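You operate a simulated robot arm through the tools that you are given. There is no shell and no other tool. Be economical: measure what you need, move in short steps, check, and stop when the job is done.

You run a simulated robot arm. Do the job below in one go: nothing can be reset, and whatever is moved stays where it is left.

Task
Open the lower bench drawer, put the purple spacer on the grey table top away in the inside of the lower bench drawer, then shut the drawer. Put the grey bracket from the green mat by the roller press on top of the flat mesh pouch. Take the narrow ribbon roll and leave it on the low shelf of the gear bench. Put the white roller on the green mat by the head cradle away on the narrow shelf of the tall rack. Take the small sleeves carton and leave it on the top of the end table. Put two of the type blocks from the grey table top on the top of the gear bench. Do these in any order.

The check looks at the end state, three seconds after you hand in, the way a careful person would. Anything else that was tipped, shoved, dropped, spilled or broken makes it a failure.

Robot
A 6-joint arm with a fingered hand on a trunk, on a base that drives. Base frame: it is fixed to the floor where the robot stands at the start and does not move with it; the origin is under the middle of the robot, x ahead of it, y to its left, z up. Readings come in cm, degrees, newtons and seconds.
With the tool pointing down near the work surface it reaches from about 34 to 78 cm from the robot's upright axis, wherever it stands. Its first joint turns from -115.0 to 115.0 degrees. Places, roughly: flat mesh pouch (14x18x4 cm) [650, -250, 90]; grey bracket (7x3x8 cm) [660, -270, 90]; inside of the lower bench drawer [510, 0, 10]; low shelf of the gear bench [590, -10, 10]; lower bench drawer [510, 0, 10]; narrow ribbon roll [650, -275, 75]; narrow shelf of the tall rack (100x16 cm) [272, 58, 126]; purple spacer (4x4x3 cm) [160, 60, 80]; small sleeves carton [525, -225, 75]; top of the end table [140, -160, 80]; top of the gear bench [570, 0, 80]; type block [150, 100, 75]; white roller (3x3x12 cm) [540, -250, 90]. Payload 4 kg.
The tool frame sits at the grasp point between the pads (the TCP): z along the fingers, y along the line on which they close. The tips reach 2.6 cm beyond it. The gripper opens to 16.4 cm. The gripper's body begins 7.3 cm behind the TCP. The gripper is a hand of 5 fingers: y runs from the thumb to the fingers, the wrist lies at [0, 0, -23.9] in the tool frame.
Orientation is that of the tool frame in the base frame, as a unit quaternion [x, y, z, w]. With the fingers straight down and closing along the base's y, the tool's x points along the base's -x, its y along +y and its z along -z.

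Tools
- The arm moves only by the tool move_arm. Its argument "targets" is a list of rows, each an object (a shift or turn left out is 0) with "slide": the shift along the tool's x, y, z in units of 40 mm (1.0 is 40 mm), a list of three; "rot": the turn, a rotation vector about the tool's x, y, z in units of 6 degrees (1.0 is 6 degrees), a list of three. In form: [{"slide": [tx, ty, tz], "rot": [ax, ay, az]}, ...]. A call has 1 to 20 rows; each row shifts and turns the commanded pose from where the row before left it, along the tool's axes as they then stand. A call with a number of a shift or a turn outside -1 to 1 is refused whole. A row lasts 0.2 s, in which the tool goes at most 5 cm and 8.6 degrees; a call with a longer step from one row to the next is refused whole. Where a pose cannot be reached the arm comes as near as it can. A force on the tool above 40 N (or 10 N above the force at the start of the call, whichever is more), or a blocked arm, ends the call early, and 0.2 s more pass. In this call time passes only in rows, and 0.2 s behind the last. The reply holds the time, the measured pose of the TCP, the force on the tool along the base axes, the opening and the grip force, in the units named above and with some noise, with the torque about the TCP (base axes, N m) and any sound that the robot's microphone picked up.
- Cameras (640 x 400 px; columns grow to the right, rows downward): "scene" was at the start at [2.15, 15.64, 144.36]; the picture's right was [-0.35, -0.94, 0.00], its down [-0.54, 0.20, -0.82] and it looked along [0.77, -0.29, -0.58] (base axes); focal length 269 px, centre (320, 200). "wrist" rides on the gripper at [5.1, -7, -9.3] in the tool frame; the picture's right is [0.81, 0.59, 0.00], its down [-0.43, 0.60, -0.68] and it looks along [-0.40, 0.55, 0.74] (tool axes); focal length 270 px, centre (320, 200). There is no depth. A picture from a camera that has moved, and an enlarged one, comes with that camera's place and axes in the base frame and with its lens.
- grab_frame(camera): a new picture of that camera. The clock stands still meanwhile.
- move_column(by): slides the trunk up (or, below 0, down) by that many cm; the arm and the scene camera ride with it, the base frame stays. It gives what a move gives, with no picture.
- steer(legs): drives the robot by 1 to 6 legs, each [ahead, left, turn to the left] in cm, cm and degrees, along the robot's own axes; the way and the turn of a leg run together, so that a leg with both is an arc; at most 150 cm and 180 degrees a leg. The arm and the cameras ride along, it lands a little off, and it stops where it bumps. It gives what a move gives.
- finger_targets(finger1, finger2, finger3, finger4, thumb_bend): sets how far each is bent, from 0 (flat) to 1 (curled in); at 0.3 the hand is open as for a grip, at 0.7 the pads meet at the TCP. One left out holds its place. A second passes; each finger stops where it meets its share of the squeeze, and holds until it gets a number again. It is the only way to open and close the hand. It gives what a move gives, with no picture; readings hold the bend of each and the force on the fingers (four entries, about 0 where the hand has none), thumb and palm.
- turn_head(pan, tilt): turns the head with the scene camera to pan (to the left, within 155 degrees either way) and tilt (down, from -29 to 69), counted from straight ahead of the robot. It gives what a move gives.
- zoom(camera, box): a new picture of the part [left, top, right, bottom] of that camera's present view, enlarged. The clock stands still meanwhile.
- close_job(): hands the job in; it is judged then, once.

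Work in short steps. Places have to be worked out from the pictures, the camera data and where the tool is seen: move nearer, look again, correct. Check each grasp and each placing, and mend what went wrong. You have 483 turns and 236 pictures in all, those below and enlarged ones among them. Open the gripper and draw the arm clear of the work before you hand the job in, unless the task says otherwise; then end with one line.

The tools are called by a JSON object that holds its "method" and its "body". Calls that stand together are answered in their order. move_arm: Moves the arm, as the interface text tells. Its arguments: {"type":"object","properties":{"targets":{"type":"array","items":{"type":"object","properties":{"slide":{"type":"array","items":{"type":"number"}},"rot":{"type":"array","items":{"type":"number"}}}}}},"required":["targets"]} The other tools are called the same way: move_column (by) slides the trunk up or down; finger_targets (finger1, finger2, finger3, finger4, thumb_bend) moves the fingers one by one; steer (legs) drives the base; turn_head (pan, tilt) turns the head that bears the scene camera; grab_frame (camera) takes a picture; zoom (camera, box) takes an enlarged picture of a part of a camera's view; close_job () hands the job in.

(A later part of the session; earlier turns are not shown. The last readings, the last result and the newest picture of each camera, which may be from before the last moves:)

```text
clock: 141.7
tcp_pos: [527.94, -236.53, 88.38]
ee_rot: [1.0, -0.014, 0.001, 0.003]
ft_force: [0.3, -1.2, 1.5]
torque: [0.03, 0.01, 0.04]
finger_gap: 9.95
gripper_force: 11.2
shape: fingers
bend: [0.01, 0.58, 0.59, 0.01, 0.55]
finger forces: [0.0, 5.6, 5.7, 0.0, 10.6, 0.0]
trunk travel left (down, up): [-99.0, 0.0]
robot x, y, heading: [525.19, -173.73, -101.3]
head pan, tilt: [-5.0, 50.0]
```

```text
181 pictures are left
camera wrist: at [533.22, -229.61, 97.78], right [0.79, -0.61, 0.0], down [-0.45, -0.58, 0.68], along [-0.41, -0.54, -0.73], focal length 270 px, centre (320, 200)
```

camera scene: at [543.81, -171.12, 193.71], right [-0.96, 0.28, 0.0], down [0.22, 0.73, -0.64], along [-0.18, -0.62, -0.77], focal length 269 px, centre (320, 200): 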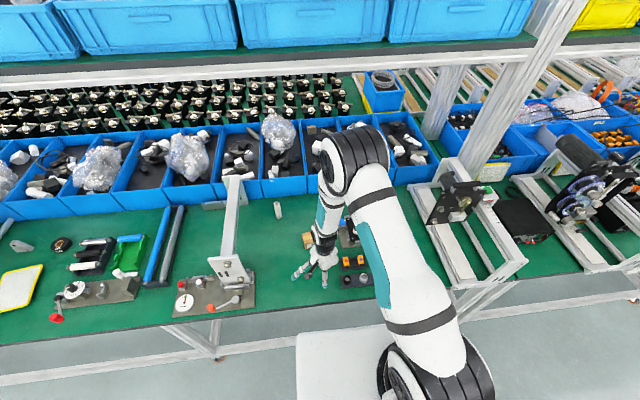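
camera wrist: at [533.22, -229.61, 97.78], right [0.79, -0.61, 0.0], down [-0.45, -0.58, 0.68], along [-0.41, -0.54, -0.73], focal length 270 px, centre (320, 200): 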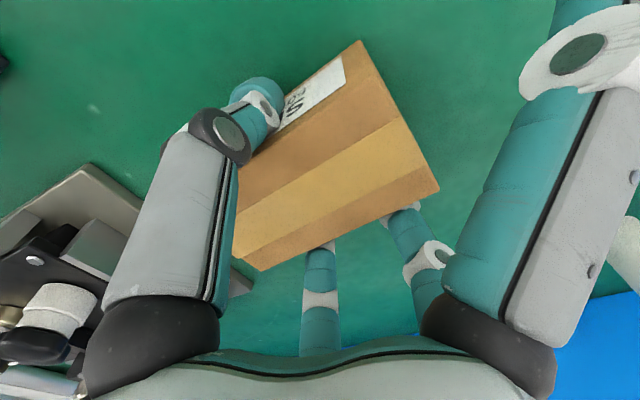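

Balanced contact. I squeeze a little more and lift.

{"method": "finger_targets", "body": {"finger2": 0.75, "finger3": 0.75, "thumb_bend": 0.75}}

{"method": "move_arm", "body": {"targets": [{"slide": [0, 0, -0.4]}, {"slide": [0, 0, -0.6]}, {"slide": [0, 0, -1]}, {"slide": [0, 0, -1]}, {"slide": [0, 0, 0]}]}}

{"method": "grab_frame", "body": {"camera": "wrist"}}

```text
clock: 142.7
tcp_pos: [527.96, -236.61, 88.36]
ee_rot: [1.0, -0.014, 0.001, 0.001]
ft_force: [0.2, 0.0, 0.0]
torque: [-0.05, 0.01, 0.02]
finger_gap: 9.93
gripper_force: 23.0
shape: fingers
bend: [0.01, 0.57, 0.57, 0.01, 0.59]
finger forces: [0.0, 11.6, 11.6, 0.1, 23.2, 0.0]
trunk travel left (down, up): [-99.0, 0.0]
robot x, y, heading: [524.79, -173.68, -101.3]
head pan, tilt: [-5.0, 50.0]
```

```text
clock: 143.9
tcp_pos: [527.78, -236.48, 100.62]
ee_rot: [1.0, -0.014, 0.0, 0.001]
ft_force: [0.1, -0.1, -2.0]
torque: [0.03, 0.0, 0.02]
finger_gap: 9.92
gripper_force: 23.5
shape: fingers
bend: [0.01, 0.57, 0.57, 0.01, 0.59]
finger forces: [0.0, 11.6, 11.6, 0.0, 23.2, 0.0]
trunk travel left (down, up): [-99.0, 0.0]
robot x, y, heading: [524.88, -173.82, -101.4]
head pan, tilt: [-5.0, 50.0]
```

```text
180 pictures are left
camera wrist: at [532.97, -229.65, 109.95], right [0.79, -0.61, 0.0], down [-0.45, -0.58, 0.68], along [-0.41, -0.54, -0.73], focal length 270 px, centre (320, 200)
```

wrist: 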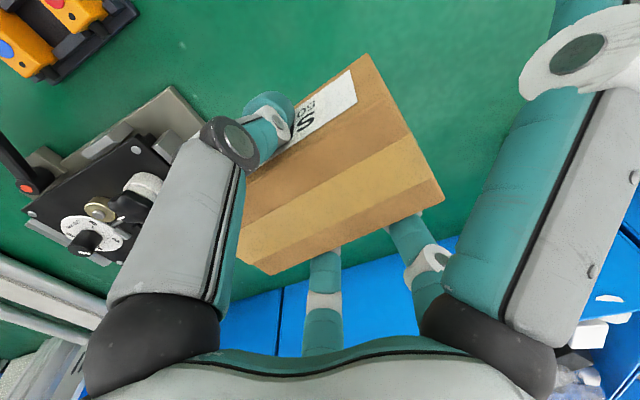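

Carton is lifted. Retract, back off, and turn toward the end table end of the hall.

{"method": "move_arm", "body": {"targets": [{"slide": [0, -1, 0]}, {"slide": [0, -1, 0]}, {"slide": [0, -1, 0]}, {"slide": [0, -1, 0]}, {"slide": [0, 0, 0]}]}}

{"method": "steer", "body": {"legs": [[-45, 0, 0], [0, 0, -90]]}}

{"method": "turn_head", "body": {"pan": 15, "tilt": 30}}

{"method": "grab_frame", "body": {"camera": "scene"}}

```text
clock: 145.1
tcp_pos: [528.01, -220.44, 100.22]
ee_rot: [1.0, -0.014, 0.001, 0.002]
ft_force: [0.1, 0.1, -1.6]
torque: [0.04, 0.01, -0.02]
finger_gap: 9.94
gripper_force: 23.0
shape: fingers
bend: [0.01, 0.57, 0.57, 0.01, 0.59]
finger forces: [0.0, 11.5, 11.6, 0.1, 23.1, 0.1]
trunk travel left (down, up): [-99.0, 0.0]
robot x, y, heading: [525.33, -174.0, -101.3]
head pan, tilt: [-5.0, 50.0]
```

```text
clock: 151.5
tcp_pos: [487.43, -134.42, 100.27]
ee_rot: [-0.704, 0.71, 0.001, -0.002]
ft_force: [-0.2, -0.5, -1.5]
torque: [0.01, -0.01, 0.04]
finger_gap: 9.95
gripper_force: 23.4
shape: fingers
bend: [0.01, 0.57, 0.57, 0.01, 0.59]
finger forces: [0.0, 11.3, 11.3, 0.0, 22.8, 0.1]
trunk travel left (down, up): [-99.0, 0.0]
robot x, y, heading: [533.86, -130.69, 170.1]
head pan, tilt: [-5.0, 50.0]
```

```text
clock: 152.3
tcp_pos: [487.48, -134.51, 100.28]
ee_rot: [-0.704, 0.71, 0.001, -0.002]
ft_force: [-0.2, -0.3, -1.6]
torque: [-0.04, -0.02, -0.01]
finger_gap: 9.93
gripper_force: 22.5
shape: fingers
bend: [0.01, 0.57, 0.57, 0.01, 0.59]
finger forces: [0.0, 11.5, 11.4, 0.0, 22.7, 0.1]
trunk travel left (down, up): [-99.0, 0.0]
robot x, y, heading: [534.06, -130.36, 170.0]
head pan, tilt: [15.0, 30.0]
```

```text
179 pictures are left
camera scene: at [527.43, -150.5, 196.65], right [-0.09, 1.0, 0.0], down [0.5, 0.04, -0.87], along [-0.86, -0.07, -0.5], focal length 269 px, centre (320, 200)
```

scene: 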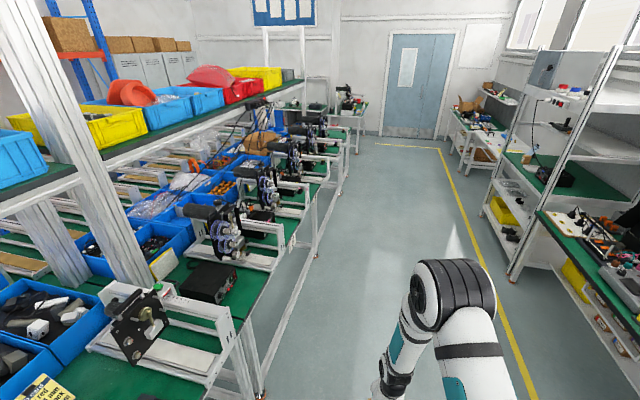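

{"method": "steer", "body": {"legs": [[145, 0, 1], [145, 0, 0], [68, 25, 0]]}}

{"method": "turn_head", "body": {"pan": 80, "tilt": 45}}

{"method": "grab_frame", "body": {"camera": "scene"}}

```text
clock: 169.8
tcp_pos: [130.99, -109.93, 100.27]
ee_rot: [0.717, -0.697, 0.0, 0.002]
ft_force: [0.6, -0.8, -1.8]
torque: [0.03, -0.02, 0.01]
finger_gap: 9.94
gripper_force: 22.8
shape: fingers
bend: [0.01, 0.57, 0.57, 0.01, 0.59]
finger forces: [0.1, 11.4, 11.4, 0.1, 22.7, 0.0]
trunk travel left (down, up): [-99.0, 0.0]
robot x, y, heading: [177.18, -104.47, 172.1]
head pan, tilt: [15.0, 30.0]
```

```text
clock: 171.2
tcp_pos: [130.82, -109.88, 100.26]
ee_rot: [0.717, -0.697, -0.001, 0.002]
ft_force: [0.3, 0.2, -1.5]
torque: [0.0, -0.02, 0.02]
finger_gap: 9.93
gripper_force: 23.2
shape: fingers
bend: [0.01, 0.57, 0.57, 0.01, 0.59]
finger forces: [0.0, 11.4, 11.4, 0.0, 22.6, 0.1]
trunk travel left (down, up): [-99.0, 0.0]
robot x, y, heading: [176.85, -104.38, 171.6]
head pan, tilt: [80.0, 45.0]
```

```text
178 pictures are left
camera scene: at [177.84, -131.19, 194.4], right [-0.95, 0.31, 0.0], down [0.22, 0.67, -0.71], along [-0.22, -0.67, -0.71], focal length 269 px, centre (320, 200)
```

scene: 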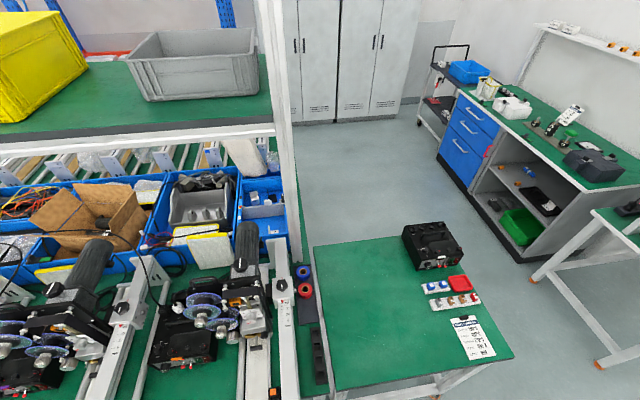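

The end table's left half is empty; I aim for about (147,-162) and swing the carton there.

{"method": "move_arm", "body": {"targets": [{"slide": [1, -0.28, 0]}, {"slide": [1, -0.28, 0]}, {"slide": [1, -0.28, 0]}, {"slide": [1, -0.28, 0]}, {"slide": [1, -0.28, 0]}, {"slide": [1, -0.28, 0]}, {"slide": [1, -0.28, 0]}, {"slide": [1, -0.28, 0]}, {"slide": [1, -0.28, 0]}, {"slide": [1, -0.28, 0]}, {"slide": [1, -0.28, 0]}, {"slide": [1, -0.28, 0]}, {"slide": [1, -0.28, 0]}, {"slide": [0, 0, 0]}]}}

{"method": "grab_frame", "body": {"camera": "wrist"}}

{"method": "grab_frame", "body": {"camera": "scene"}}

```text
clock: 174.2
tcp_pos: [147.12, -161.61, 100.42]
ee_rot: [0.716, -0.698, -0.001, 0.001]
ft_force: [0.1, 0.4, -0.4]
torque: [-0.02, 0.02, -0.01]
finger_gap: 9.93
gripper_force: 22.7
shape: fingers
bend: [0.01, 0.57, 0.57, 0.01, 0.59]
finger forces: [0.0, 11.3, 11.2, 0.1, 22.5, 0.0]
trunk travel left (down, up): [-99.0, 0.0]
robot x, y, heading: [177.09, -104.35, 171.7]
head pan, tilt: [80.0, 45.0]
```

```text
177 pictures are left
camera wrist: at [154.37, -166.48, 109.82], right [-0.57, -0.82, 0.0], down [-0.6, 0.42, 0.68], along [-0.56, 0.38, -0.73], focal length 270 px, centre (320, 200)
```

wrist: 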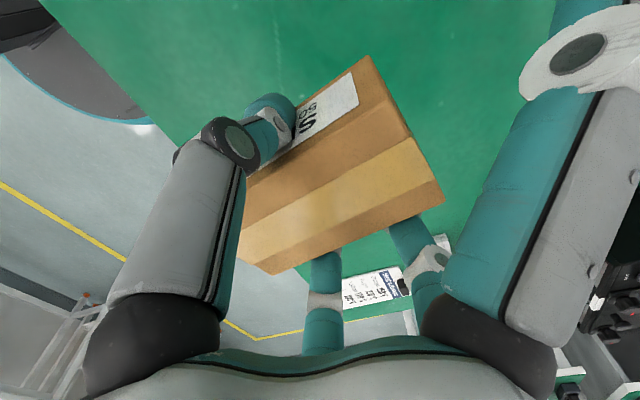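

```text
176 pictures are left
camera scene: at [177.84, -131.11, 194.41], right [-0.95, 0.31, 0.0], down [0.22, 0.67, -0.71], along [-0.22, -0.67, -0.71], focal length 269 px, centre (320, 200)
```

scene: 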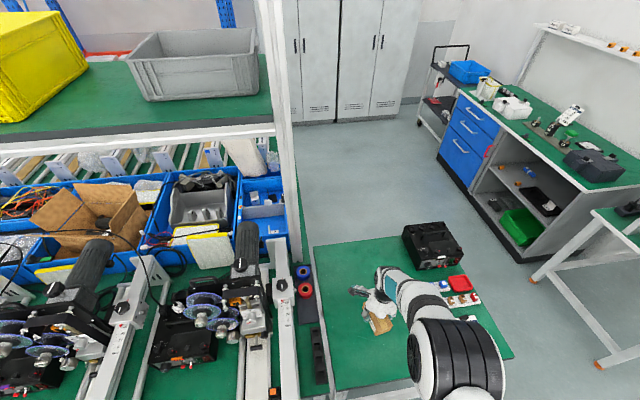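

Clear table below. Descend in stages.

{"method": "move_arm", "body": {"targets": [{"slide": [0, 0, 1]}, {"slide": [0, 0, 1]}, {"slide": [0, 0, 0.6]}, {"slide": [0, 0, 0]}]}}

{"method": "grab_frame", "body": {"camera": "wrist"}}

```text
clock: 175.2
tcp_pos: [146.8, -161.56, 90.24]
ee_rot: [0.717, -0.697, -0.001, 0.002]
ft_force: [-0.6, 0.7, -1.7]
torque: [0.02, 0.0, 0.01]
finger_gap: 9.93
gripper_force: 22.3
shape: fingers
bend: [0.01, 0.57, 0.57, 0.01, 0.59]
finger forces: [0.0, 11.3, 11.2, 0.1, 22.6, 0.0]
trunk travel left (down, up): [-99.0, 0.0]
robot x, y, heading: [176.92, -104.12, 172.1]
head pan, tilt: [80.0, 45.0]
```

```text
175 pictures are left
camera wrist: at [154.12, -166.38, 99.57], right [-0.57, -0.82, 0.0], down [-0.6, 0.42, 0.68], along [-0.56, 0.38, -0.73], focal length 270 px, centre (320, 200)
```

wrist: 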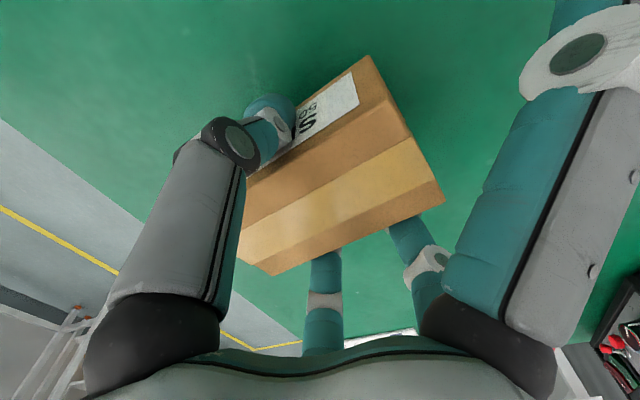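

{"method": "move_arm", "body": {"targets": [{"slide": [0, 0, 0.25]}, {"slide": [0, 0, 0.12]}, {"slide": [0, 0, 0.12]}, {"slide": [0, 0, 0]}]}}

```text
clock: 176.2
tcp_pos: [146.88, -161.55, 88.2]
ee_rot: [0.717, -0.697, 0.0, 0.004]
ft_force: [0.4, 1.3, 13.1]
torque: [0.05, 0.22, 0.01]
finger_gap: 9.95
gripper_force: 24.1
shape: fingers
bend: [0.01, 0.57, 0.57, 0.01, 0.59]
finger forces: [0.0, 11.6, 11.8, 0.0, 23.8, 0.0]
trunk travel left (down, up): [-99.0, 0.0]
robot x, y, heading: [177.18, -104.17, 171.9]
head pan, tilt: [80.0, 45.0]
```

Contact at z 88.2. I open moderately and lift away.

{"method": "finger_targets", "body": {"finger2": 0.47, "finger3": 0.47, "thumb_bend": 0.45}}

{"method": "grab_frame", "body": {"camera": "wrist"}}

```text
clock: 177.2
tcp_pos: [146.93, -161.55, 87.99]
ee_rot: [0.717, -0.697, 0.0, 0.002]
ft_force: [-0.3, 0.2, -0.4]
torque: [0.01, -0.02, 0.01]
finger_gap: 10.15
gripper_force: 0.1
shape: fingers
bend: [0.01, 0.47, 0.47, 0.01, 0.45]
finger forces: [0.0, 0.0, 0.1, 0.1, 0.0, 0.0]
trunk travel left (down, up): [-99.0, 0.0]
robot x, y, heading: [177.31, -104.36, 172.0]
head pan, tilt: [80.0, 45.0]
```

```text
174 pictures are left
camera wrist: at [154.17, -166.37, 97.46], right [-0.57, -0.82, 0.0], down [-0.6, 0.42, 0.68], along [-0.56, 0.38, -0.73], focal length 270 px, centre (320, 200)
```

wrist: 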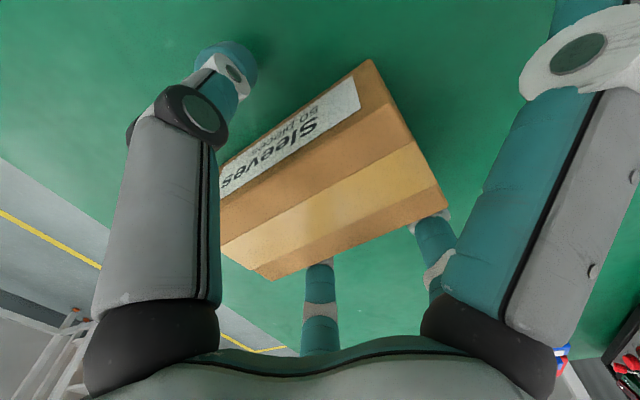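

Released; lift straight up and verify.

{"method": "finger_targets", "body": {"finger2": 0.43, "finger3": 0.43, "thumb_bend": 0.43}}

{"method": "move_arm", "body": {"targets": [{"slide": [0, 0, -0.5]}, {"slide": [0, 0, -1]}, {"slide": [0, 0, -1]}, {"slide": [0, 0, -0.6]}, {"slide": [0, 0, 0]}]}}

{"method": "grab_frame", "body": {"camera": "wrist"}}

```text
clock: 178.2
tcp_pos: [146.91, -161.61, 87.99]
ee_rot: [0.717, -0.697, -0.001, 0.001]
ft_force: [0.3, 0.5, 0.1]
torque: [-0.03, 0.01, 0.04]
finger_gap: 10.24
gripper_force: 0.1
shape: fingers
bend: [0.01, 0.43, 0.43, 0.01, 0.43]
finger forces: [0.0, 0.1, 0.0, 0.0, 0.0, 0.0]
trunk travel left (down, up): [-99.0, 0.0]
robot x, y, heading: [176.79, -104.32, 171.8]
head pan, tilt: [80.0, 45.0]
```

```text
clock: 179.4
tcp_pos: [147.07, -161.64, 100.37]
ee_rot: [0.717, -0.697, -0.001, 0.002]
ft_force: [-0.2, -0.3, -0.8]
torque: [-0.02, -0.01, -0.01]
finger_gap: 10.25
gripper_force: 0.1
shape: fingers
bend: [0.01, 0.43, 0.43, 0.01, 0.43]
finger forces: [0.0, 0.0, 0.1, 0.0, 0.0, 0.0]
trunk travel left (down, up): [-99.0, 0.0]
robot x, y, heading: [177.56, -104.12, 171.9]
head pan, tilt: [80.0, 45.0]
```

```text
173 pictures are left
camera wrist: at [154.12, -166.53, 109.89], right [-0.57, -0.82, 0.0], down [-0.6, 0.42, 0.68], along [-0.56, 0.38, -0.73], focal length 270 px, centre (320, 200)
```

wrist: 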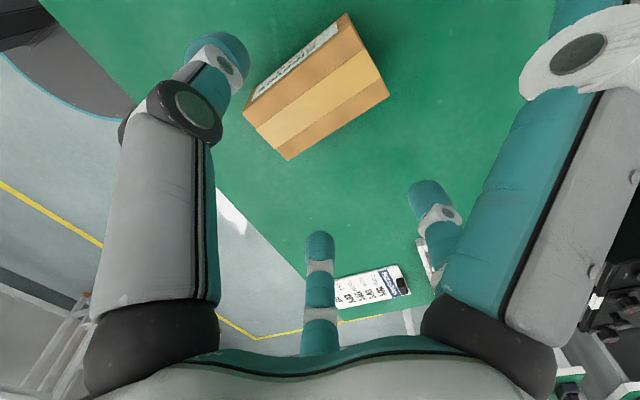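

Carton is well placed. Retract, and drive over to face the grey table for the spacer (≈(157,60.3)).

{"method": "move_arm", "body": {"targets": [{"slide": [-1, 0.28, 0]}, {"slide": [-1, 0.28, 0]}, {"slide": [-1, 0.28, 0]}, {"slide": [-1, 0.28, 0]}, {"slide": [-1, 0.28, 0]}, {"slide": [-1, 0.28, 0]}, {"slide": [-1, 0.28, 0]}, {"slide": [-1, 0.28, 0]}, {"slide": [-1, 0.28, 0]}, {"slide": [-1, 0.28, 0]}, {"slide": [-1, 0.28, 0]}, {"slide": [-1, 0.28, 0]}, {"slide": [-1, 0.28, 0]}, {"slide": [0, 0, 0]}]}}

{"method": "steer", "body": {"legs": [[0, 0, -91], [95, 33, 0]]}}

{"method": "finger_targets", "body": {"finger1": 0.43, "finger2": 0.43, "finger3": 0.43, "finger4": 0.43, "thumb_bend": 0.43}}

{"method": "turn_head", "body": {"pan": 0, "tilt": 50}}

{"method": "grab_frame", "body": {"camera": "wrist"}}

{"method": "grab_frame", "body": {"camera": "scene"}}

```text
clock: 182.4
tcp_pos: [130.63, -110.13, 100.39]
ee_rot: [0.717, -0.697, 0.0, 0.001]
ft_force: [0.4, -0.4, -0.1]
torque: [0.0, 0.02, -0.06]
finger_gap: 10.24
gripper_force: 0.1
shape: fingers
bend: [0.01, 0.43, 0.43, 0.01, 0.43]
finger forces: [0.0, 0.0, 0.0, 0.1, 0.0, 0.0]
trunk travel left (down, up): [-99.0, 0.0]
robot x, y, heading: [177.22, -104.61, 171.9]
head pan, tilt: [80.0, 45.0]
```

```text
clock: 191.4
tcp_pos: [147.11, 42.16, 100.4]
ee_rot: [-0.034, 0.999, 0.002, -0.001]
ft_force: [0.1, -0.3, 0.2]
torque: [-0.01, 0.04, 0.01]
finger_gap: 10.24
gripper_force: 0.0
shape: fingers
bend: [0.01, 0.43, 0.43, 0.01, 0.43]
finger forces: [0.1, 0.0, 0.1, 0.0, 0.0, 0.1]
trunk travel left (down, up): [-99.0, 0.0]
robot x, y, heading: [154.83, -4.33, 84.0]
head pan, tilt: [80.0, 45.0]
```

```text
clock: 192.4
tcp_pos: [147.11, 41.89, 100.49]
ee_rot: [-0.033, 0.999, 0.002, -0.001]
ft_force: [-0.3, 0.5, 0.7]
torque: [0.04, 0.03, 0.02]
finger_gap: 6.0
gripper_force: 0.1
shape: fingers
bend: [0.43, 0.43, 0.43, 0.43, 0.43]
finger forces: [0.0, 0.0, 0.0, 0.1, 0.0, 0.1]
trunk travel left (down, up): [-99.0, 0.0]
robot x, y, heading: [154.64, -4.15, 84.1]
head pan, tilt: [80.0, 45.0]
```

```text
clock: 194.0
tcp_pos: [147.13, 42.14, 100.4]
ee_rot: [-0.034, 0.999, 0.002, -0.001]
ft_force: [0.2, -0.2, 0.1]
torque: [-0.01, 0.01, -0.02]
finger_gap: 6.0
gripper_force: 0.0
shape: fingers
bend: [0.43, 0.43, 0.43, 0.43, 0.43]
finger forces: [0.1, 0.1, 0.0, 0.0, 0.0, 0.0]
trunk travel left (down, up): [-99.0, 0.0]
robot x, y, heading: [154.37, -4.38, 83.7]
head pan, tilt: [0.0, 50.0]
```

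```text
172 pictures are left
camera wrist: at [142.7, 34.73, 109.82], right [-0.85, 0.53, 0.0], down [0.39, 0.62, 0.68], along [0.36, 0.58, -0.73], focal length 270 px, centre (320, 200)
```

wrist: 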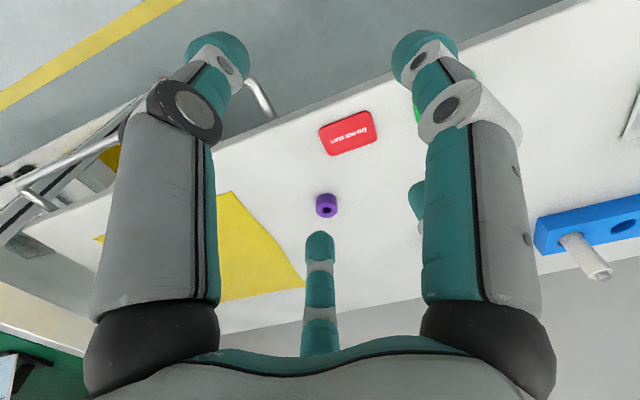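

```text
171 pictures are left
camera scene: at [136.24, -0.54, 193.71], right [0.99, -0.1, 0.0], down [-0.08, -0.76, -0.64], along [0.06, 0.64, -0.77], focal length 269 px, centre (320, 200)
```

scene: 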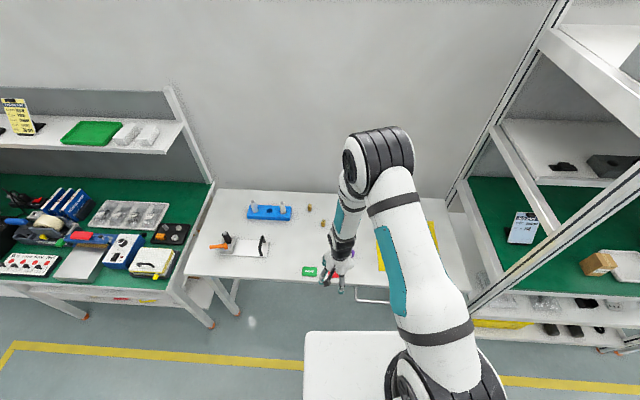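

Spacer confirmed near (157,59.8). Move above it and lower part way.

{"method": "move_arm", "body": {"targets": [{"slide": [-0.553, 0.86, 0]}, {"slide": [-0.553, 0.86, 0]}, {"slide": [-0.553, 0.86, 0]}, {"slide": [-0.553, 0.86, 0]}, {"slide": [-0.553, 0.86, 0]}, {"slide": [0, 0, 1]}, {"slide": [0, 0, 1]}, {"slide": [0, 0, 0.9]}, {"slide": [0, 0, 0]}]}}

{"method": "grab_frame", "body": {"camera": "wrist"}}

```text
clock: 196.0
tcp_pos: [157.13, 59.62, 88.85]
ee_rot: [-0.034, 0.999, 0.002, 0.0]
ft_force: [0.4, -0.8, 0.0]
torque: [-0.01, 0.03, 0.06]
finger_gap: 5.96
gripper_force: 0.0
shape: fingers
bend: [0.43, 0.43, 0.43, 0.43, 0.43]
finger forces: [0.0, 0.0, 0.1, 0.0, 0.0, 0.0]
trunk travel left (down, up): [-99.0, 0.0]
robot x, y, heading: [154.2, -4.2, 84.4]
head pan, tilt: [0.0, 50.0]
```

```text
170 pictures are left
camera wrist: at [152.64, 52.35, 98.23], right [-0.85, 0.53, 0.0], down [0.39, 0.62, 0.68], along [0.36, 0.58, -0.73], focal length 270 px, centre (320, 200)
```

wrist: 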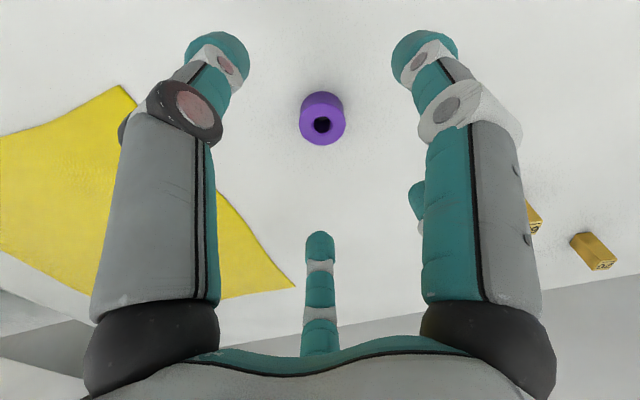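

Exactly centred. Descend to z≈82 and close all fingers.

{"method": "move_arm", "body": {"targets": [{"slide": [0, 0, 0.8]}, {"slide": [0, 0, 0.8]}, {"slide": [0, 0, 0.1]}, {"slide": [0, 0, 0]}]}}

{"method": "finger_targets", "body": {"finger1": 0.62, "finger2": 0.62, "finger3": 0.62, "finger4": 0.62, "thumb_bend": 0.62}}

{"method": "grab_frame", "body": {"camera": "wrist"}}

```text
clock: 197.0
tcp_pos: [157.08, 59.94, 81.84]
ee_rot: [-0.034, 0.999, 0.002, -0.001]
ft_force: [-0.2, 0.4, -0.1]
torque: [0.04, -0.04, 0.02]
finger_gap: 5.99
gripper_force: 0.1
shape: fingers
bend: [0.43, 0.43, 0.43, 0.43, 0.43]
finger forces: [0.0, 0.0, 0.0, 0.1, 0.0, 0.1]
trunk travel left (down, up): [-99.0, 0.0]
robot x, y, heading: [155.17, -4.51, 84.4]
head pan, tilt: [0.0, 50.0]
```

```text
clock: 198.0
tcp_pos: [157.01, 59.96, 81.96]
ee_rot: [-0.034, 0.999, 0.002, -0.001]
ft_force: [0.3, -0.2, -0.3]
torque: [-0.04, 0.03, 0.02]
finger_gap: 1.34
gripper_force: 0.1
shape: fingers
bend: [0.62, 0.62, 0.62, 0.62, 0.62]
finger forces: [0.1, 0.2, 0.2, 0.2, 0.2, 0.0]
trunk travel left (down, up): [-99.0, 0.0]
robot x, y, heading: [154.82, -4.66, 84.1]
head pan, tilt: [0.0, 50.0]
```

```text
169 pictures are left
camera wrist: at [152.56, 52.67, 91.31], right [-0.85, 0.53, 0.0], down [0.39, 0.62, 0.68], along [0.36, 0.58, -0.73], focal length 270 px, centre (320, 200)
```

wrist: 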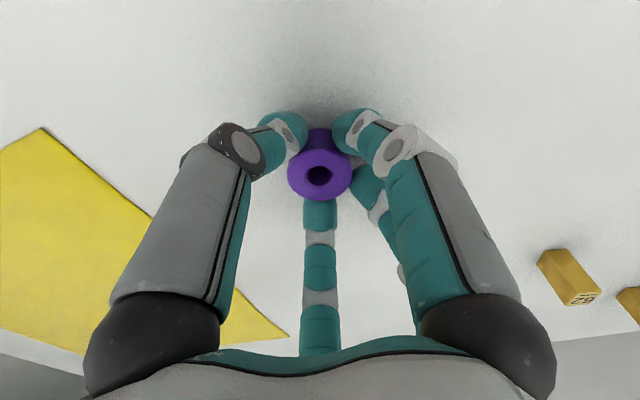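

{"method": "finger_targets", "body": {"finger1": 0.75, "finger2": 0.75, "finger3": 0.75, "finger4": 0.75, "thumb_bend": 0.75}}

{"method": "move_arm", "body": {"targets": [{"slide": [0, 0, -0.5]}, {"slide": [0, 0, -1]}, {"slide": [0, 0, -1]}, {"slide": [0, 0, -1]}, {"slide": [0, 0, -1]}, {"slide": [0, 0, 0]}]}}

{"method": "grab_frame", "body": {"camera": "wrist"}}

```text
clock: 199.0
tcp_pos: [156.98, 59.98, 81.88]
ee_rot: [-0.034, 0.999, 0.002, 0.0]
ft_force: [0.3, -1.7, 0.7]
torque: [-0.02, 0.01, 0.01]
finger_gap: 1.04
gripper_force: 27.6
shape: fingers
bend: [0.64, 0.63, 0.63, 0.63, 0.65]
finger forces: [9.2, 10.5, 11.0, 9.2, 14.9, 0.0]
trunk travel left (down, up): [-99.0, 0.0]
robot x, y, heading: [154.12, -4.49, 84.5]
head pan, tilt: [0.0, 50.0]
```

```text
clock: 200.4
tcp_pos: [156.61, 59.87, 100.05]
ee_rot: [-0.034, 0.999, 0.002, -0.001]
ft_force: [0.0, -0.2, -0.6]
torque: [-0.01, 0.0, -0.02]
finger_gap: 1.04
gripper_force: 26.9
shape: fingers
bend: [0.64, 0.63, 0.63, 0.63, 0.65]
finger forces: [9.0, 10.5, 10.8, 9.1, 14.8, 0.0]
trunk travel left (down, up): [-99.0, 0.0]
robot x, y, heading: [154.48, -4.47, 84.4]
head pan, tilt: [0.0, 50.0]
```

```text
168 pictures are left
camera wrist: at [152.19, 52.54, 109.51], right [-0.85, 0.53, 0.0], down [0.39, 0.62, 0.68], along [0.36, 0.58, -0.73], focal length 270 px, centre (320, 200)
```

wrist: 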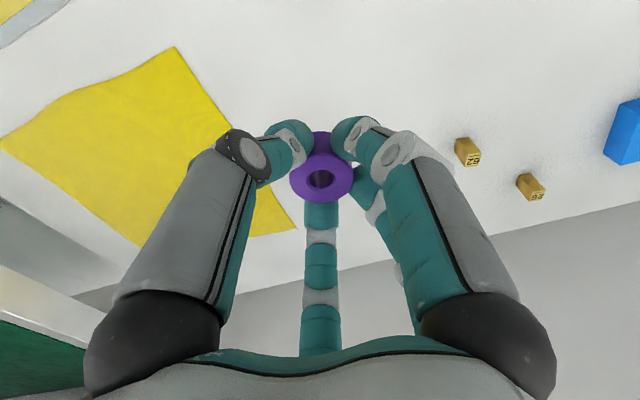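

Held. Retract and drive back to the gear bench drawer.

{"method": "move_arm", "body": {"targets": [{"slide": [0, -1, 0]}, {"slide": [0, -1, 0]}, {"slide": [0, -1, 0]}, {"slide": [0, -1, 0]}, {"slide": [0, 0, 0]}]}}

{"method": "steer", "body": {"legs": [[-40, 0, 0], [0, 0, -93.4], [148, 0, 0], [148, 0, 0], [59, 0, 0], [0, 0, 90]]}}

{"method": "grab_frame", "body": {"camera": "scene"}}

```text
clock: 201.6
tcp_pos: [158.42, 44.1, 99.98]
ee_rot: [-0.034, 0.999, 0.002, -0.001]
ft_force: [0.6, -0.7, -0.8]
torque: [-0.03, 0.01, -0.05]
finger_gap: 1.02
gripper_force: 27.0
shape: fingers
bend: [0.64, 0.63, 0.63, 0.63, 0.65]
finger forces: [8.9, 10.4, 10.9, 9.1, 14.6, 0.0]
trunk travel left (down, up): [-99.0, 0.0]
robot x, y, heading: [154.68, -3.93, 84.1]
head pan, tilt: [0.0, 50.0]
```

```text
clock: 228.8
tcp_pos: [512.39, -52.17, 100.02]
ee_rot: [0.007, 1.0, 0.002, -0.001]
ft_force: [0.2, 0.0, -0.7]
torque: [-0.01, -0.01, 0.01]
finger_gap: 0.95
gripper_force: 26.4
shape: fingers
bend: [0.64, 0.63, 0.63, 0.63, 0.65]
finger forces: [8.5, 10.4, 10.8, 9.2, 13.9, 0.1]
trunk travel left (down, up): [-99.0, 0.0]
robot x, y, heading: [504.78, -100.07, 79.5]
head pan, tilt: [0.0, 50.0]
```

```text
167 pictures are left
camera scene: at [486.77, -94.77, 193.71], right [0.98, -0.18, 0.0], down [-0.14, -0.75, -0.64], along [0.12, 0.63, -0.77], focal length 269 px, centre (320, 200)
```

scene: 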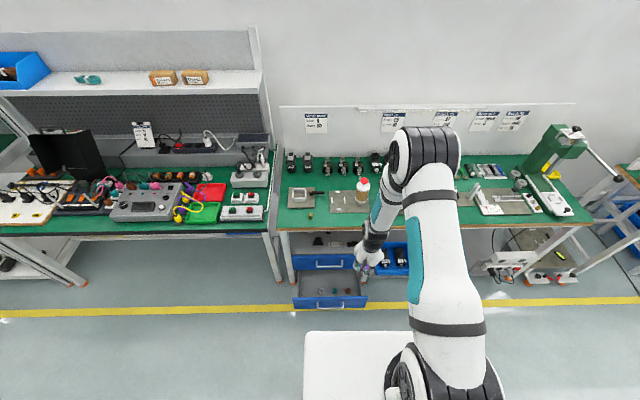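

{"method": "zoom", "body": {"camera": "scene", "box": [270, 225, 400, 315]}}

{"method": "grab_frame", "body": {"camera": "wrist"}}

```text
4.44 times, centred on (335, 270) of scene
camera zoom: at [486.77, -94.77, 193.71], right [0.98, -0.18, 0.0], down [-0.14, -0.75, -0.64], along [0.12, 0.63, -0.77], focal length 1195 px, centre (253, -111)
```

zoom: 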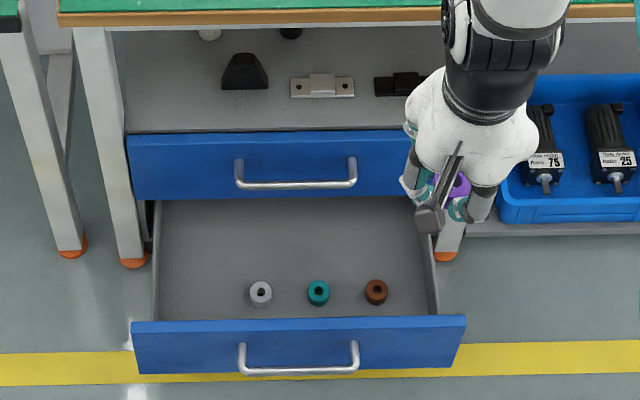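

```text
165 pictures are left
camera wrist: at [507.35, -59.04, 109.43], right [-0.8, 0.6, 0.0], down [0.44, 0.59, 0.68], along [0.4, 0.55, -0.73], focal length 270 px, centre (320, 200)
```

wrist: 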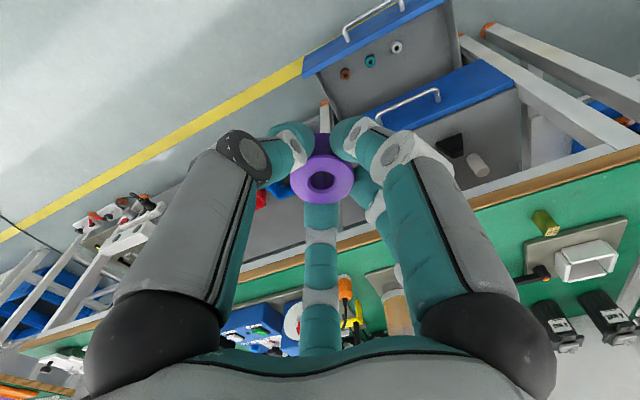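

The drawer holds three spacers in a row with free space to their left. I aim for about (492.5,-26.5), keeping the robot back so the elbow clears the bench.

{"method": "steer", "body": {"legs": [[3, 10, 1.5]]}}

```text
clock: 229.9
tcp_pos: [501.39, -47.34, 99.96]
ee_rot: [-0.008, 1.0, 0.001, 0.0]
ft_force: [0.1, 0.0, -1.0]
torque: [0.01, 0.0, 0.0]
finger_gap: 0.94
gripper_force: 26.6
shape: fingers
bend: [0.64, 0.63, 0.63, 0.63, 0.65]
finger forces: [8.6, 10.4, 10.8, 9.2, 14.0, 0.1]
trunk travel left (down, up): [-99.0, 0.0]
robot x, y, heading: [495.41, -95.72, 81.3]
head pan, tilt: [0.0, 50.0]
```

{"method": "move_column", "body": {"by": -40}}

{"method": "move_arm", "body": {"targets": [{"slide": [0.354, 0.872, 0]}, {"slide": [0.354, 0.872, 0]}, {"slide": [0.354, 0.872, 0]}, {"slide": [0.354, 0.872, 0]}, {"slide": [0.354, 0.872, 0]}, {"slide": [0.354, 0.872, 0]}, {"slide": [0, 0, 0]}]}}

{"method": "grab_frame", "body": {"camera": "wrist"}}

{"method": "grab_frame", "body": {"camera": "scene"}}

```text
clock: 233.8
tcp_pos: [501.45, -47.33, 59.98]
ee_rot: [-0.008, 1.0, 0.002, -0.001]
ft_force: [-0.2, 0.3, 0.1]
torque: [0.0, 0.01, 0.01]
finger_gap: 0.93
gripper_force: 26.5
shape: fingers
bend: [0.64, 0.63, 0.63, 0.63, 0.65]
finger forces: [8.5, 10.5, 10.9, 9.1, 14.0, 0.0]
trunk travel left (down, up): [-59.0, 40.0]
robot x, y, heading: [495.45, -95.08, 81.2]
head pan, tilt: [0.0, 50.0]
```

```text
clock: 235.4
tcp_pos: [492.7, -26.18, 60.09]
ee_rot: [-0.007, 1.0, 0.002, -0.001]
ft_force: [-0.8, -0.2, -0.7]
torque: [-0.04, -0.01, 0.01]
finger_gap: 0.94
gripper_force: 26.6
shape: fingers
bend: [0.64, 0.63, 0.63, 0.63, 0.65]
finger forces: [8.5, 10.5, 10.8, 9.4, 14.1, 0.1]
trunk travel left (down, up): [-59.0, 40.0]
robot x, y, heading: [495.4, -95.54, 81.2]
head pan, tilt: [0.0, 50.0]
```

```text
164 pictures are left
camera wrist: at [487.76, -33.27, 69.59], right [-0.82, 0.58, 0.0], down [0.43, 0.6, 0.68], along [0.39, 0.56, -0.73], focal length 270 px, centre (320, 200)
```

wrist: 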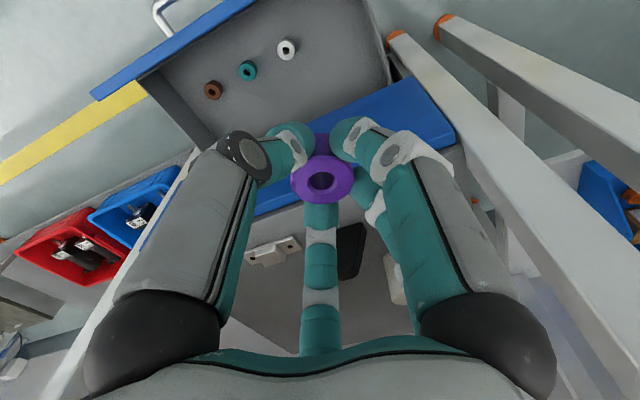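

```text
163 pictures are left
camera scene: at [477.14, -90.68, 153.71], right [0.99, -0.15, 0.0], down [-0.12, -0.76, -0.64], along [0.1, 0.63, -0.77], focal length 269 px, centre (320, 200)
```

scene: 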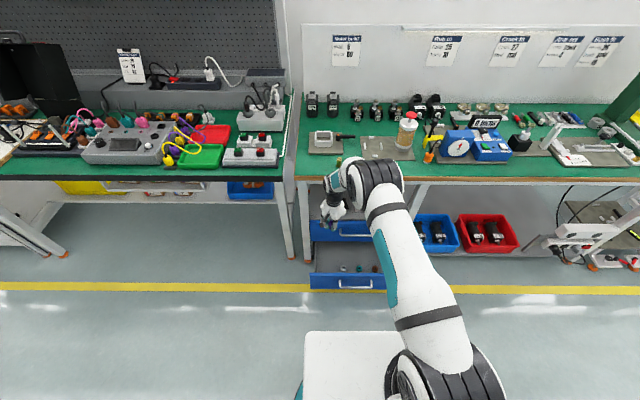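

Grey spacer at (501,-25.7), left drawer wall near x 485.5. I shift 1 cm right and 2 cm back, then lower to z≈22.

{"method": "move_arm", "body": {"targets": [{"slide": [-0.22, -0.5, 0]}, {"slide": [0, 0, 0]}]}}

{"method": "move_column", "body": {"by": -20}}

{"method": "grab_frame", "body": {"camera": "scene"}}

{"method": "grab_frame", "body": {"camera": "wrist"}}

```text
clock: 236.0
tcp_pos: [493.5, -28.34, 60.12]
ee_rot: [-0.008, 1.0, 0.002, -0.001]
ft_force: [0.4, 0.0, -0.8]
torque: [0.01, -0.01, -0.01]
finger_gap: 0.89
gripper_force: 26.3
shape: fingers
bend: [0.64, 0.63, 0.63, 0.63, 0.65]
finger forces: [8.6, 10.4, 10.9, 9.3, 14.0, 0.1]
trunk travel left (down, up): [-59.0, 40.0]
robot x, y, heading: [495.39, -95.88, 81.2]
head pan, tilt: [0.0, 50.0]
```

```text
clock: 238.1
tcp_pos: [493.49, -28.35, 40.1]
ee_rot: [-0.008, 1.0, 0.002, -0.001]
ft_force: [-0.6, 0.1, -0.2]
torque: [0.0, -0.02, -0.03]
finger_gap: 0.92
gripper_force: 26.3
shape: fingers
bend: [0.64, 0.63, 0.63, 0.63, 0.65]
finger forces: [8.4, 10.5, 10.9, 9.3, 14.2, 0.1]
trunk travel left (down, up): [-39.0, 60.0]
robot x, y, heading: [495.13, -95.27, 81.1]
head pan, tilt: [0.0, 50.0]
```

```text
162 pictures are left
camera scene: at [477.15, -90.7, 133.71], right [0.99, -0.15, 0.0], down [-0.12, -0.76, -0.64], along [0.1, 0.64, -0.77], focal length 269 px, centre (320, 200)
```

scene: 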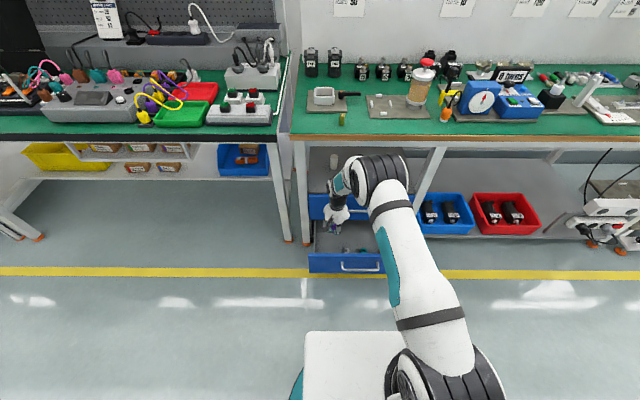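

```text
161 pictures are left
camera wrist: at [488.64, -35.36, 49.53], right [-0.82, 0.58, 0.0], down [0.43, 0.6, 0.68], along [0.39, 0.56, -0.73], focal length 270 px, centre (320, 200)
```

wrist: 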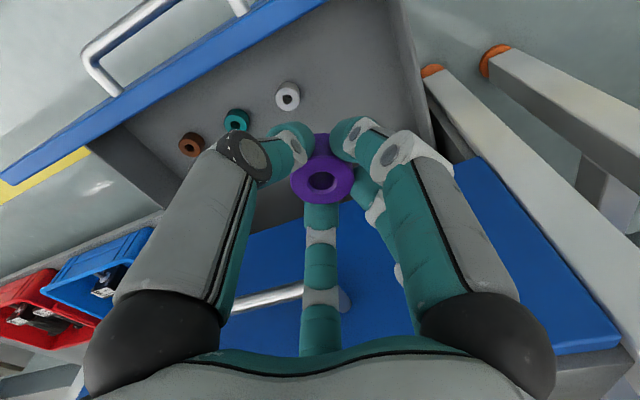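

{"method": "move_column", "body": {"by": -14}}

{"method": "grab_frame", "body": {"camera": "wrist"}}

{"method": "zoom", "body": {"camera": "scene", "box": [270, 150, 430, 270]}}

```text
clock: 239.8
tcp_pos: [493.57, -28.36, 26.06]
ee_rot: [-0.008, 1.0, 0.001, 0.0]
ft_force: [-0.1, 0.1, -0.4]
torque: [-0.01, 0.02, -0.03]
finger_gap: 0.9
gripper_force: 26.5
shape: fingers
bend: [0.64, 0.63, 0.63, 0.63, 0.65]
finger forces: [8.5, 10.3, 10.8, 9.3, 14.1, 0.0]
trunk travel left (down, up): [-25.0, 74.0]
robot x, y, heading: [495.62, -95.25, 81.3]
head pan, tilt: [0.0, 50.0]
```

```text
160 pictures are left
camera wrist: at [488.64, -35.36, 35.53], right [-0.82, 0.58, 0.0], down [0.43, 0.6, 0.68], along [0.39, 0.56, -0.73], focal length 270 px, centre (320, 200)
```

wrist: 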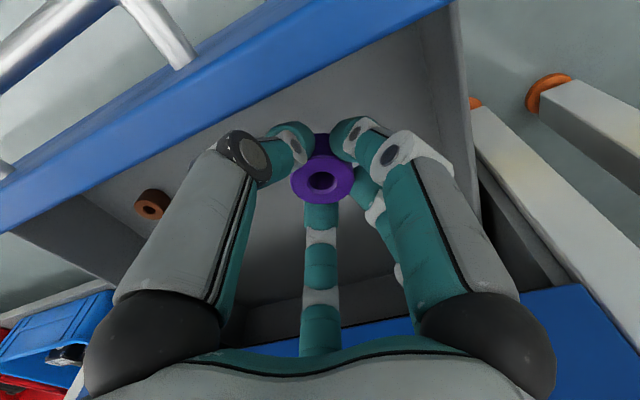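

```text
3.33 times, centred on (350, 210) of scene
camera zoom: at [477.15, -90.7, 119.71], right [0.99, -0.15, 0.0], down [-0.12, -0.76, -0.64], along [0.1, 0.64, -0.77], focal length 897 px, centre (220, 167)
```

zoom: 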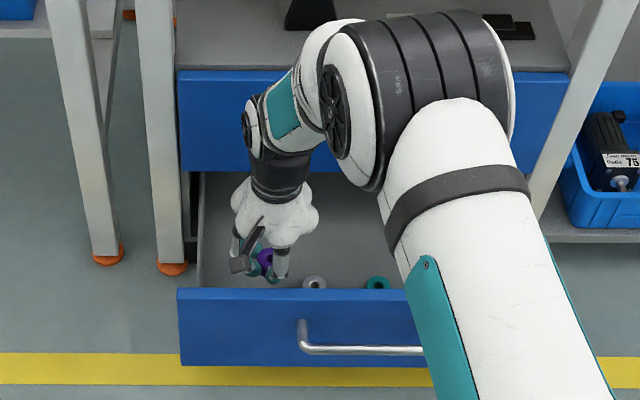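

The wrist camera strut would come close to the drawer front wall. I yaw the tool 90° so it points along the drawer instead.

{"method": "move_arm", "body": {"targets": [{"rot": [0, 0, -1]}, {"rot": [0, 0, -1]}, {"rot": [0, 0, -1]}, {"rot": [0, 0, -1]}, {"rot": [0, 0, -1]}, {"rot": [0, 0, -1]}, {"rot": [0, 0, -1]}, {"rot": [0, 0, -1]}, {"rot": [0, 0, -1]}, {"rot": [0, 0, -1]}, {"rot": [0, 0, -1]}, {"rot": [0, 0, -1]}, {"rot": [0, 0, -1]}, {"rot": [0, 0, -1]}, {"rot": [0, 0, -1]}, {"slide": [0, 0, 0]}]}}

{"method": "grab_frame", "body": {"camera": "wrist"}}

```text
clock: 243.2
tcp_pos: [493.59, -28.32, 26.15]
ee_rot: [0.713, -0.701, -0.003, 0.0]
ft_force: [-1.1, -0.4, -1.1]
torque: [-0.05, 0.0, 0.0]
finger_gap: 0.92
gripper_force: 26.5
shape: fingers
bend: [0.64, 0.63, 0.63, 0.63, 0.65]
finger forces: [8.5, 10.4, 10.9, 9.3, 14.2, 0.0]
trunk travel left (down, up): [-25.0, 74.0]
robot x, y, heading: [495.34, -95.85, 81.0]
head pan, tilt: [0.0, 50.0]
```

```text
158 pictures are left
camera wrist: at [500.68, -33.28, 35.57], right [-0.57, -0.82, 0.0], down [-0.6, 0.42, 0.68], along [-0.56, 0.39, -0.73], focal length 270 px, centre (320, 200)
```

wrist: 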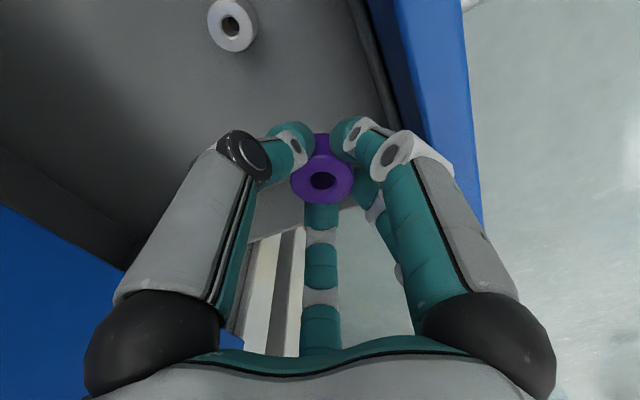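

{"method": "move_arm", "body": {"targets": [{"slide": [-0.4, 0, 0]}, {"slide": [0, 0, 0.8]}, {"slide": [0, 0, 0.8]}, {"slide": [0, 0, 0.4]}, {"slide": [0, 0, 0]}]}}

{"method": "grab_frame", "body": {"camera": "wrist"}}

```text
clock: 244.4
tcp_pos: [493.51, -26.61, 18.23]
ee_rot: [0.713, -0.702, -0.003, -0.001]
ft_force: [0.3, -0.1, -0.4]
torque: [-0.01, 0.0, 0.02]
finger_gap: 0.95
gripper_force: 26.8
shape: fingers
bend: [0.64, 0.63, 0.63, 0.63, 0.65]
finger forces: [8.5, 10.4, 10.8, 9.2, 14.1, 0.0]
trunk travel left (down, up): [-25.0, 74.0]
robot x, y, heading: [495.28, -95.38, 81.0]
head pan, tilt: [0.0, 50.0]
```

```text
157 pictures are left
camera wrist: at [500.64, -31.53, 27.56], right [-0.58, -0.82, 0.0], down [-0.6, 0.42, 0.68], along [-0.56, 0.39, -0.73], focal length 270 px, centre (320, 200)
```

wrist: 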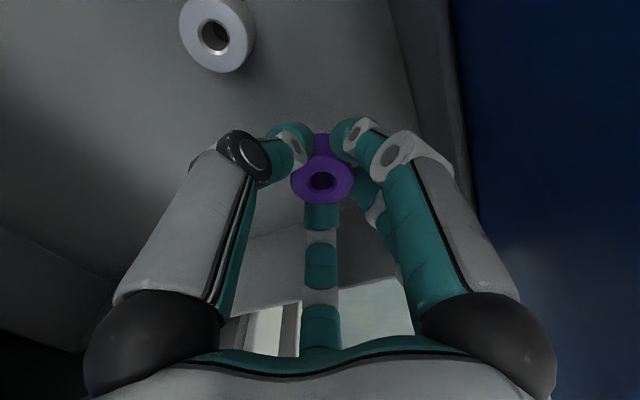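

{"method": "move_arm", "body": {"targets": [{"slide": [0, 0, 0.2]}, {"slide": [0, 0, 0.15]}, {"slide": [0, 0, 0]}]}}

```text
clock: 245.2
tcp_pos: [493.54, -26.5, 16.72]
ee_rot: [0.713, -0.701, -0.002, -0.001]
ft_force: [0.3, 0.4, -0.4]
torque: [-0.02, 0.0, 0.0]
finger_gap: 0.94
gripper_force: 26.7
shape: fingers
bend: [0.64, 0.63, 0.63, 0.63, 0.65]
finger forces: [8.6, 10.3, 10.7, 9.2, 14.0, 0.0]
trunk travel left (down, up): [-25.0, 74.0]
robot x, y, heading: [495.21, -95.61, 80.9]
head pan, tilt: [0.0, 50.0]
```

{"method": "move_arm", "body": {"targets": [{"slide": [0, 0, 0.12]}, {"slide": [0, 0, 0.12]}, {"slide": [0, 0, 0]}]}}

```text
clock: 246.0
tcp_pos: [493.58, -26.55, 15.84]
ee_rot: [0.713, -0.701, -0.002, 0.0]
ft_force: [-0.7, 0.7, 0.0]
torque: [-0.01, -0.01, 0.01]
finger_gap: 0.92
gripper_force: 26.6
shape: fingers
bend: [0.64, 0.63, 0.63, 0.63, 0.65]
finger forces: [8.4, 10.3, 10.8, 9.3, 14.1, 0.2]
trunk travel left (down, up): [-25.0, 74.0]
robot x, y, heading: [495.21, -95.91, 81.0]
head pan, tilt: [0.0, 50.0]
```

{"method": "move_arm", "body": {"targets": [{"slide": [0, 0, 0.1]}, {"slide": [0, 0, 0.1]}, {"slide": [0, 0, 0]}]}}

{"method": "grab_frame", "body": {"camera": "wrist"}}

```text
clock: 246.8
tcp_pos: [493.49, -26.6, 14.9]
ee_rot: [0.713, -0.702, -0.002, -0.001]
ft_force: [-0.5, -0.2, 0.4]
torque: [-0.02, 0.0, 0.01]
finger_gap: 0.92
gripper_force: 26.5
shape: fingers
bend: [0.64, 0.63, 0.63, 0.63, 0.65]
finger forces: [8.5, 10.4, 10.8, 9.3, 14.0, 0.0]
trunk travel left (down, up): [-25.0, 74.0]
robot x, y, heading: [494.97, -95.24, 81.2]
head pan, tilt: [0.0, 50.0]
```

```text
156 pictures are left
camera wrist: at [500.58, -31.59, 24.37], right [-0.58, -0.82, 0.0], down [-0.6, 0.42, 0.68], along [-0.56, 0.39, -0.73], focal length 270 px, centre (320, 200)
```

wrist: 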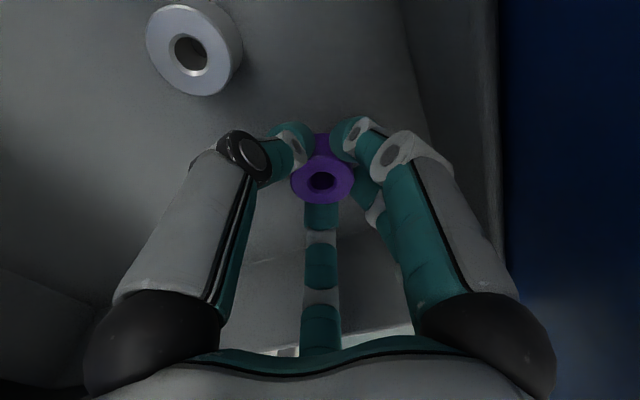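

{"method": "move_arm", "body": {"targets": [{"slide": [0, 0, 0.1]}, {"slide": [0, 0, 0.1]}, {"slide": [0, 0, 0]}]}}

```text
clock: 247.6
tcp_pos: [493.51, -26.61, 14.04]
ee_rot: [0.712, -0.702, -0.001, 0.0]
ft_force: [-0.3, 0.1, -0.6]
torque: [-0.02, -0.01, 0.0]
finger_gap: 0.89
gripper_force: 26.7
shape: fingers
bend: [0.64, 0.63, 0.63, 0.63, 0.65]
finger forces: [8.5, 10.4, 10.8, 9.3, 14.1, 0.0]
trunk travel left (down, up): [-25.0, 74.0]
robot x, y, heading: [495.37, -95.77, 81.1]
head pan, tilt: [0.0, 50.0]
```

{"method": "move_arm", "body": {"targets": [{"slide": [0, 0, 0.1]}, {"slide": [0, 0, 0.1]}, {"slide": [0, 0, 0]}]}}

```text
clock: 248.4
tcp_pos: [493.48, -26.39, 13.71]
ee_rot: [0.712, -0.702, -0.005, -0.004]
ft_force: [2.4, -0.3, 28.6]
torque: [0.08, 0.14, 0.02]
finger_gap: 0.9
gripper_force: 33.3
shape: fingers
bend: [0.64, 0.63, 0.63, 0.63, 0.65]
finger forces: [11.1, 12.8, 13.0, 11.9, 17.4, 0.0]
trunk travel left (down, up): [-25.0, 74.0]
robot x, y, heading: [495.3, -95.27, 81.0]
head pan, tilt: [0.0, 50.0]
```

Contact. I relieve, open modestly, and lift out.

{"method": "move_arm", "body": {"targets": [{"slide": [0, 0, -0.08]}, {"slide": [0, 0, 0]}]}}

{"method": "finger_targets", "body": {"finger1": 0.52, "finger2": 0.52, "finger3": 0.52, "finger4": 0.52, "thumb_bend": 0.52}}

{"method": "grab_frame", "body": {"camera": "wrist"}}

```text
clock: 249.0
tcp_pos: [493.41, -26.68, 13.73]
ee_rot: [0.712, -0.702, -0.003, -0.001]
ft_force: [-1.4, 0.6, 16.8]
torque: [0.07, 0.21, -0.01]
finger_gap: 0.88
gripper_force: 31.0
shape: fingers
bend: [0.64, 0.63, 0.62, 0.63, 0.65]
finger forces: [10.1, 12.2, 12.7, 11.2, 15.6, 0.0]
trunk travel left (down, up): [-25.0, 74.0]
robot x, y, heading: [495.27, -95.51, 81.2]
head pan, tilt: [0.0, 50.0]
```

```text
clock: 250.0
tcp_pos: [493.41, -26.67, 13.76]
ee_rot: [0.713, -0.701, -0.002, -0.001]
ft_force: [0.4, 0.0, -0.4]
torque: [0.0, -0.03, 0.03]
finger_gap: 3.72
gripper_force: 0.2
shape: fingers
bend: [0.52, 0.52, 0.52, 0.52, 0.52]
finger forces: [0.0, 0.0, 0.1, 0.1, 0.0, 0.1]
trunk travel left (down, up): [-25.0, 74.0]
robot x, y, heading: [495.45, -95.45, 81.1]
head pan, tilt: [0.0, 50.0]
```

```text
155 pictures are left
camera wrist: at [500.56, -31.63, 23.1], right [-0.58, -0.82, 0.0], down [-0.6, 0.42, 0.68], along [-0.56, 0.39, -0.73], focal length 270 px, centre (320, 200)
```

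wrist: 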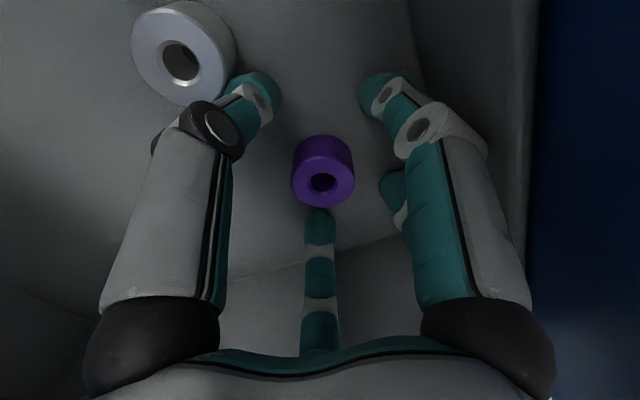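

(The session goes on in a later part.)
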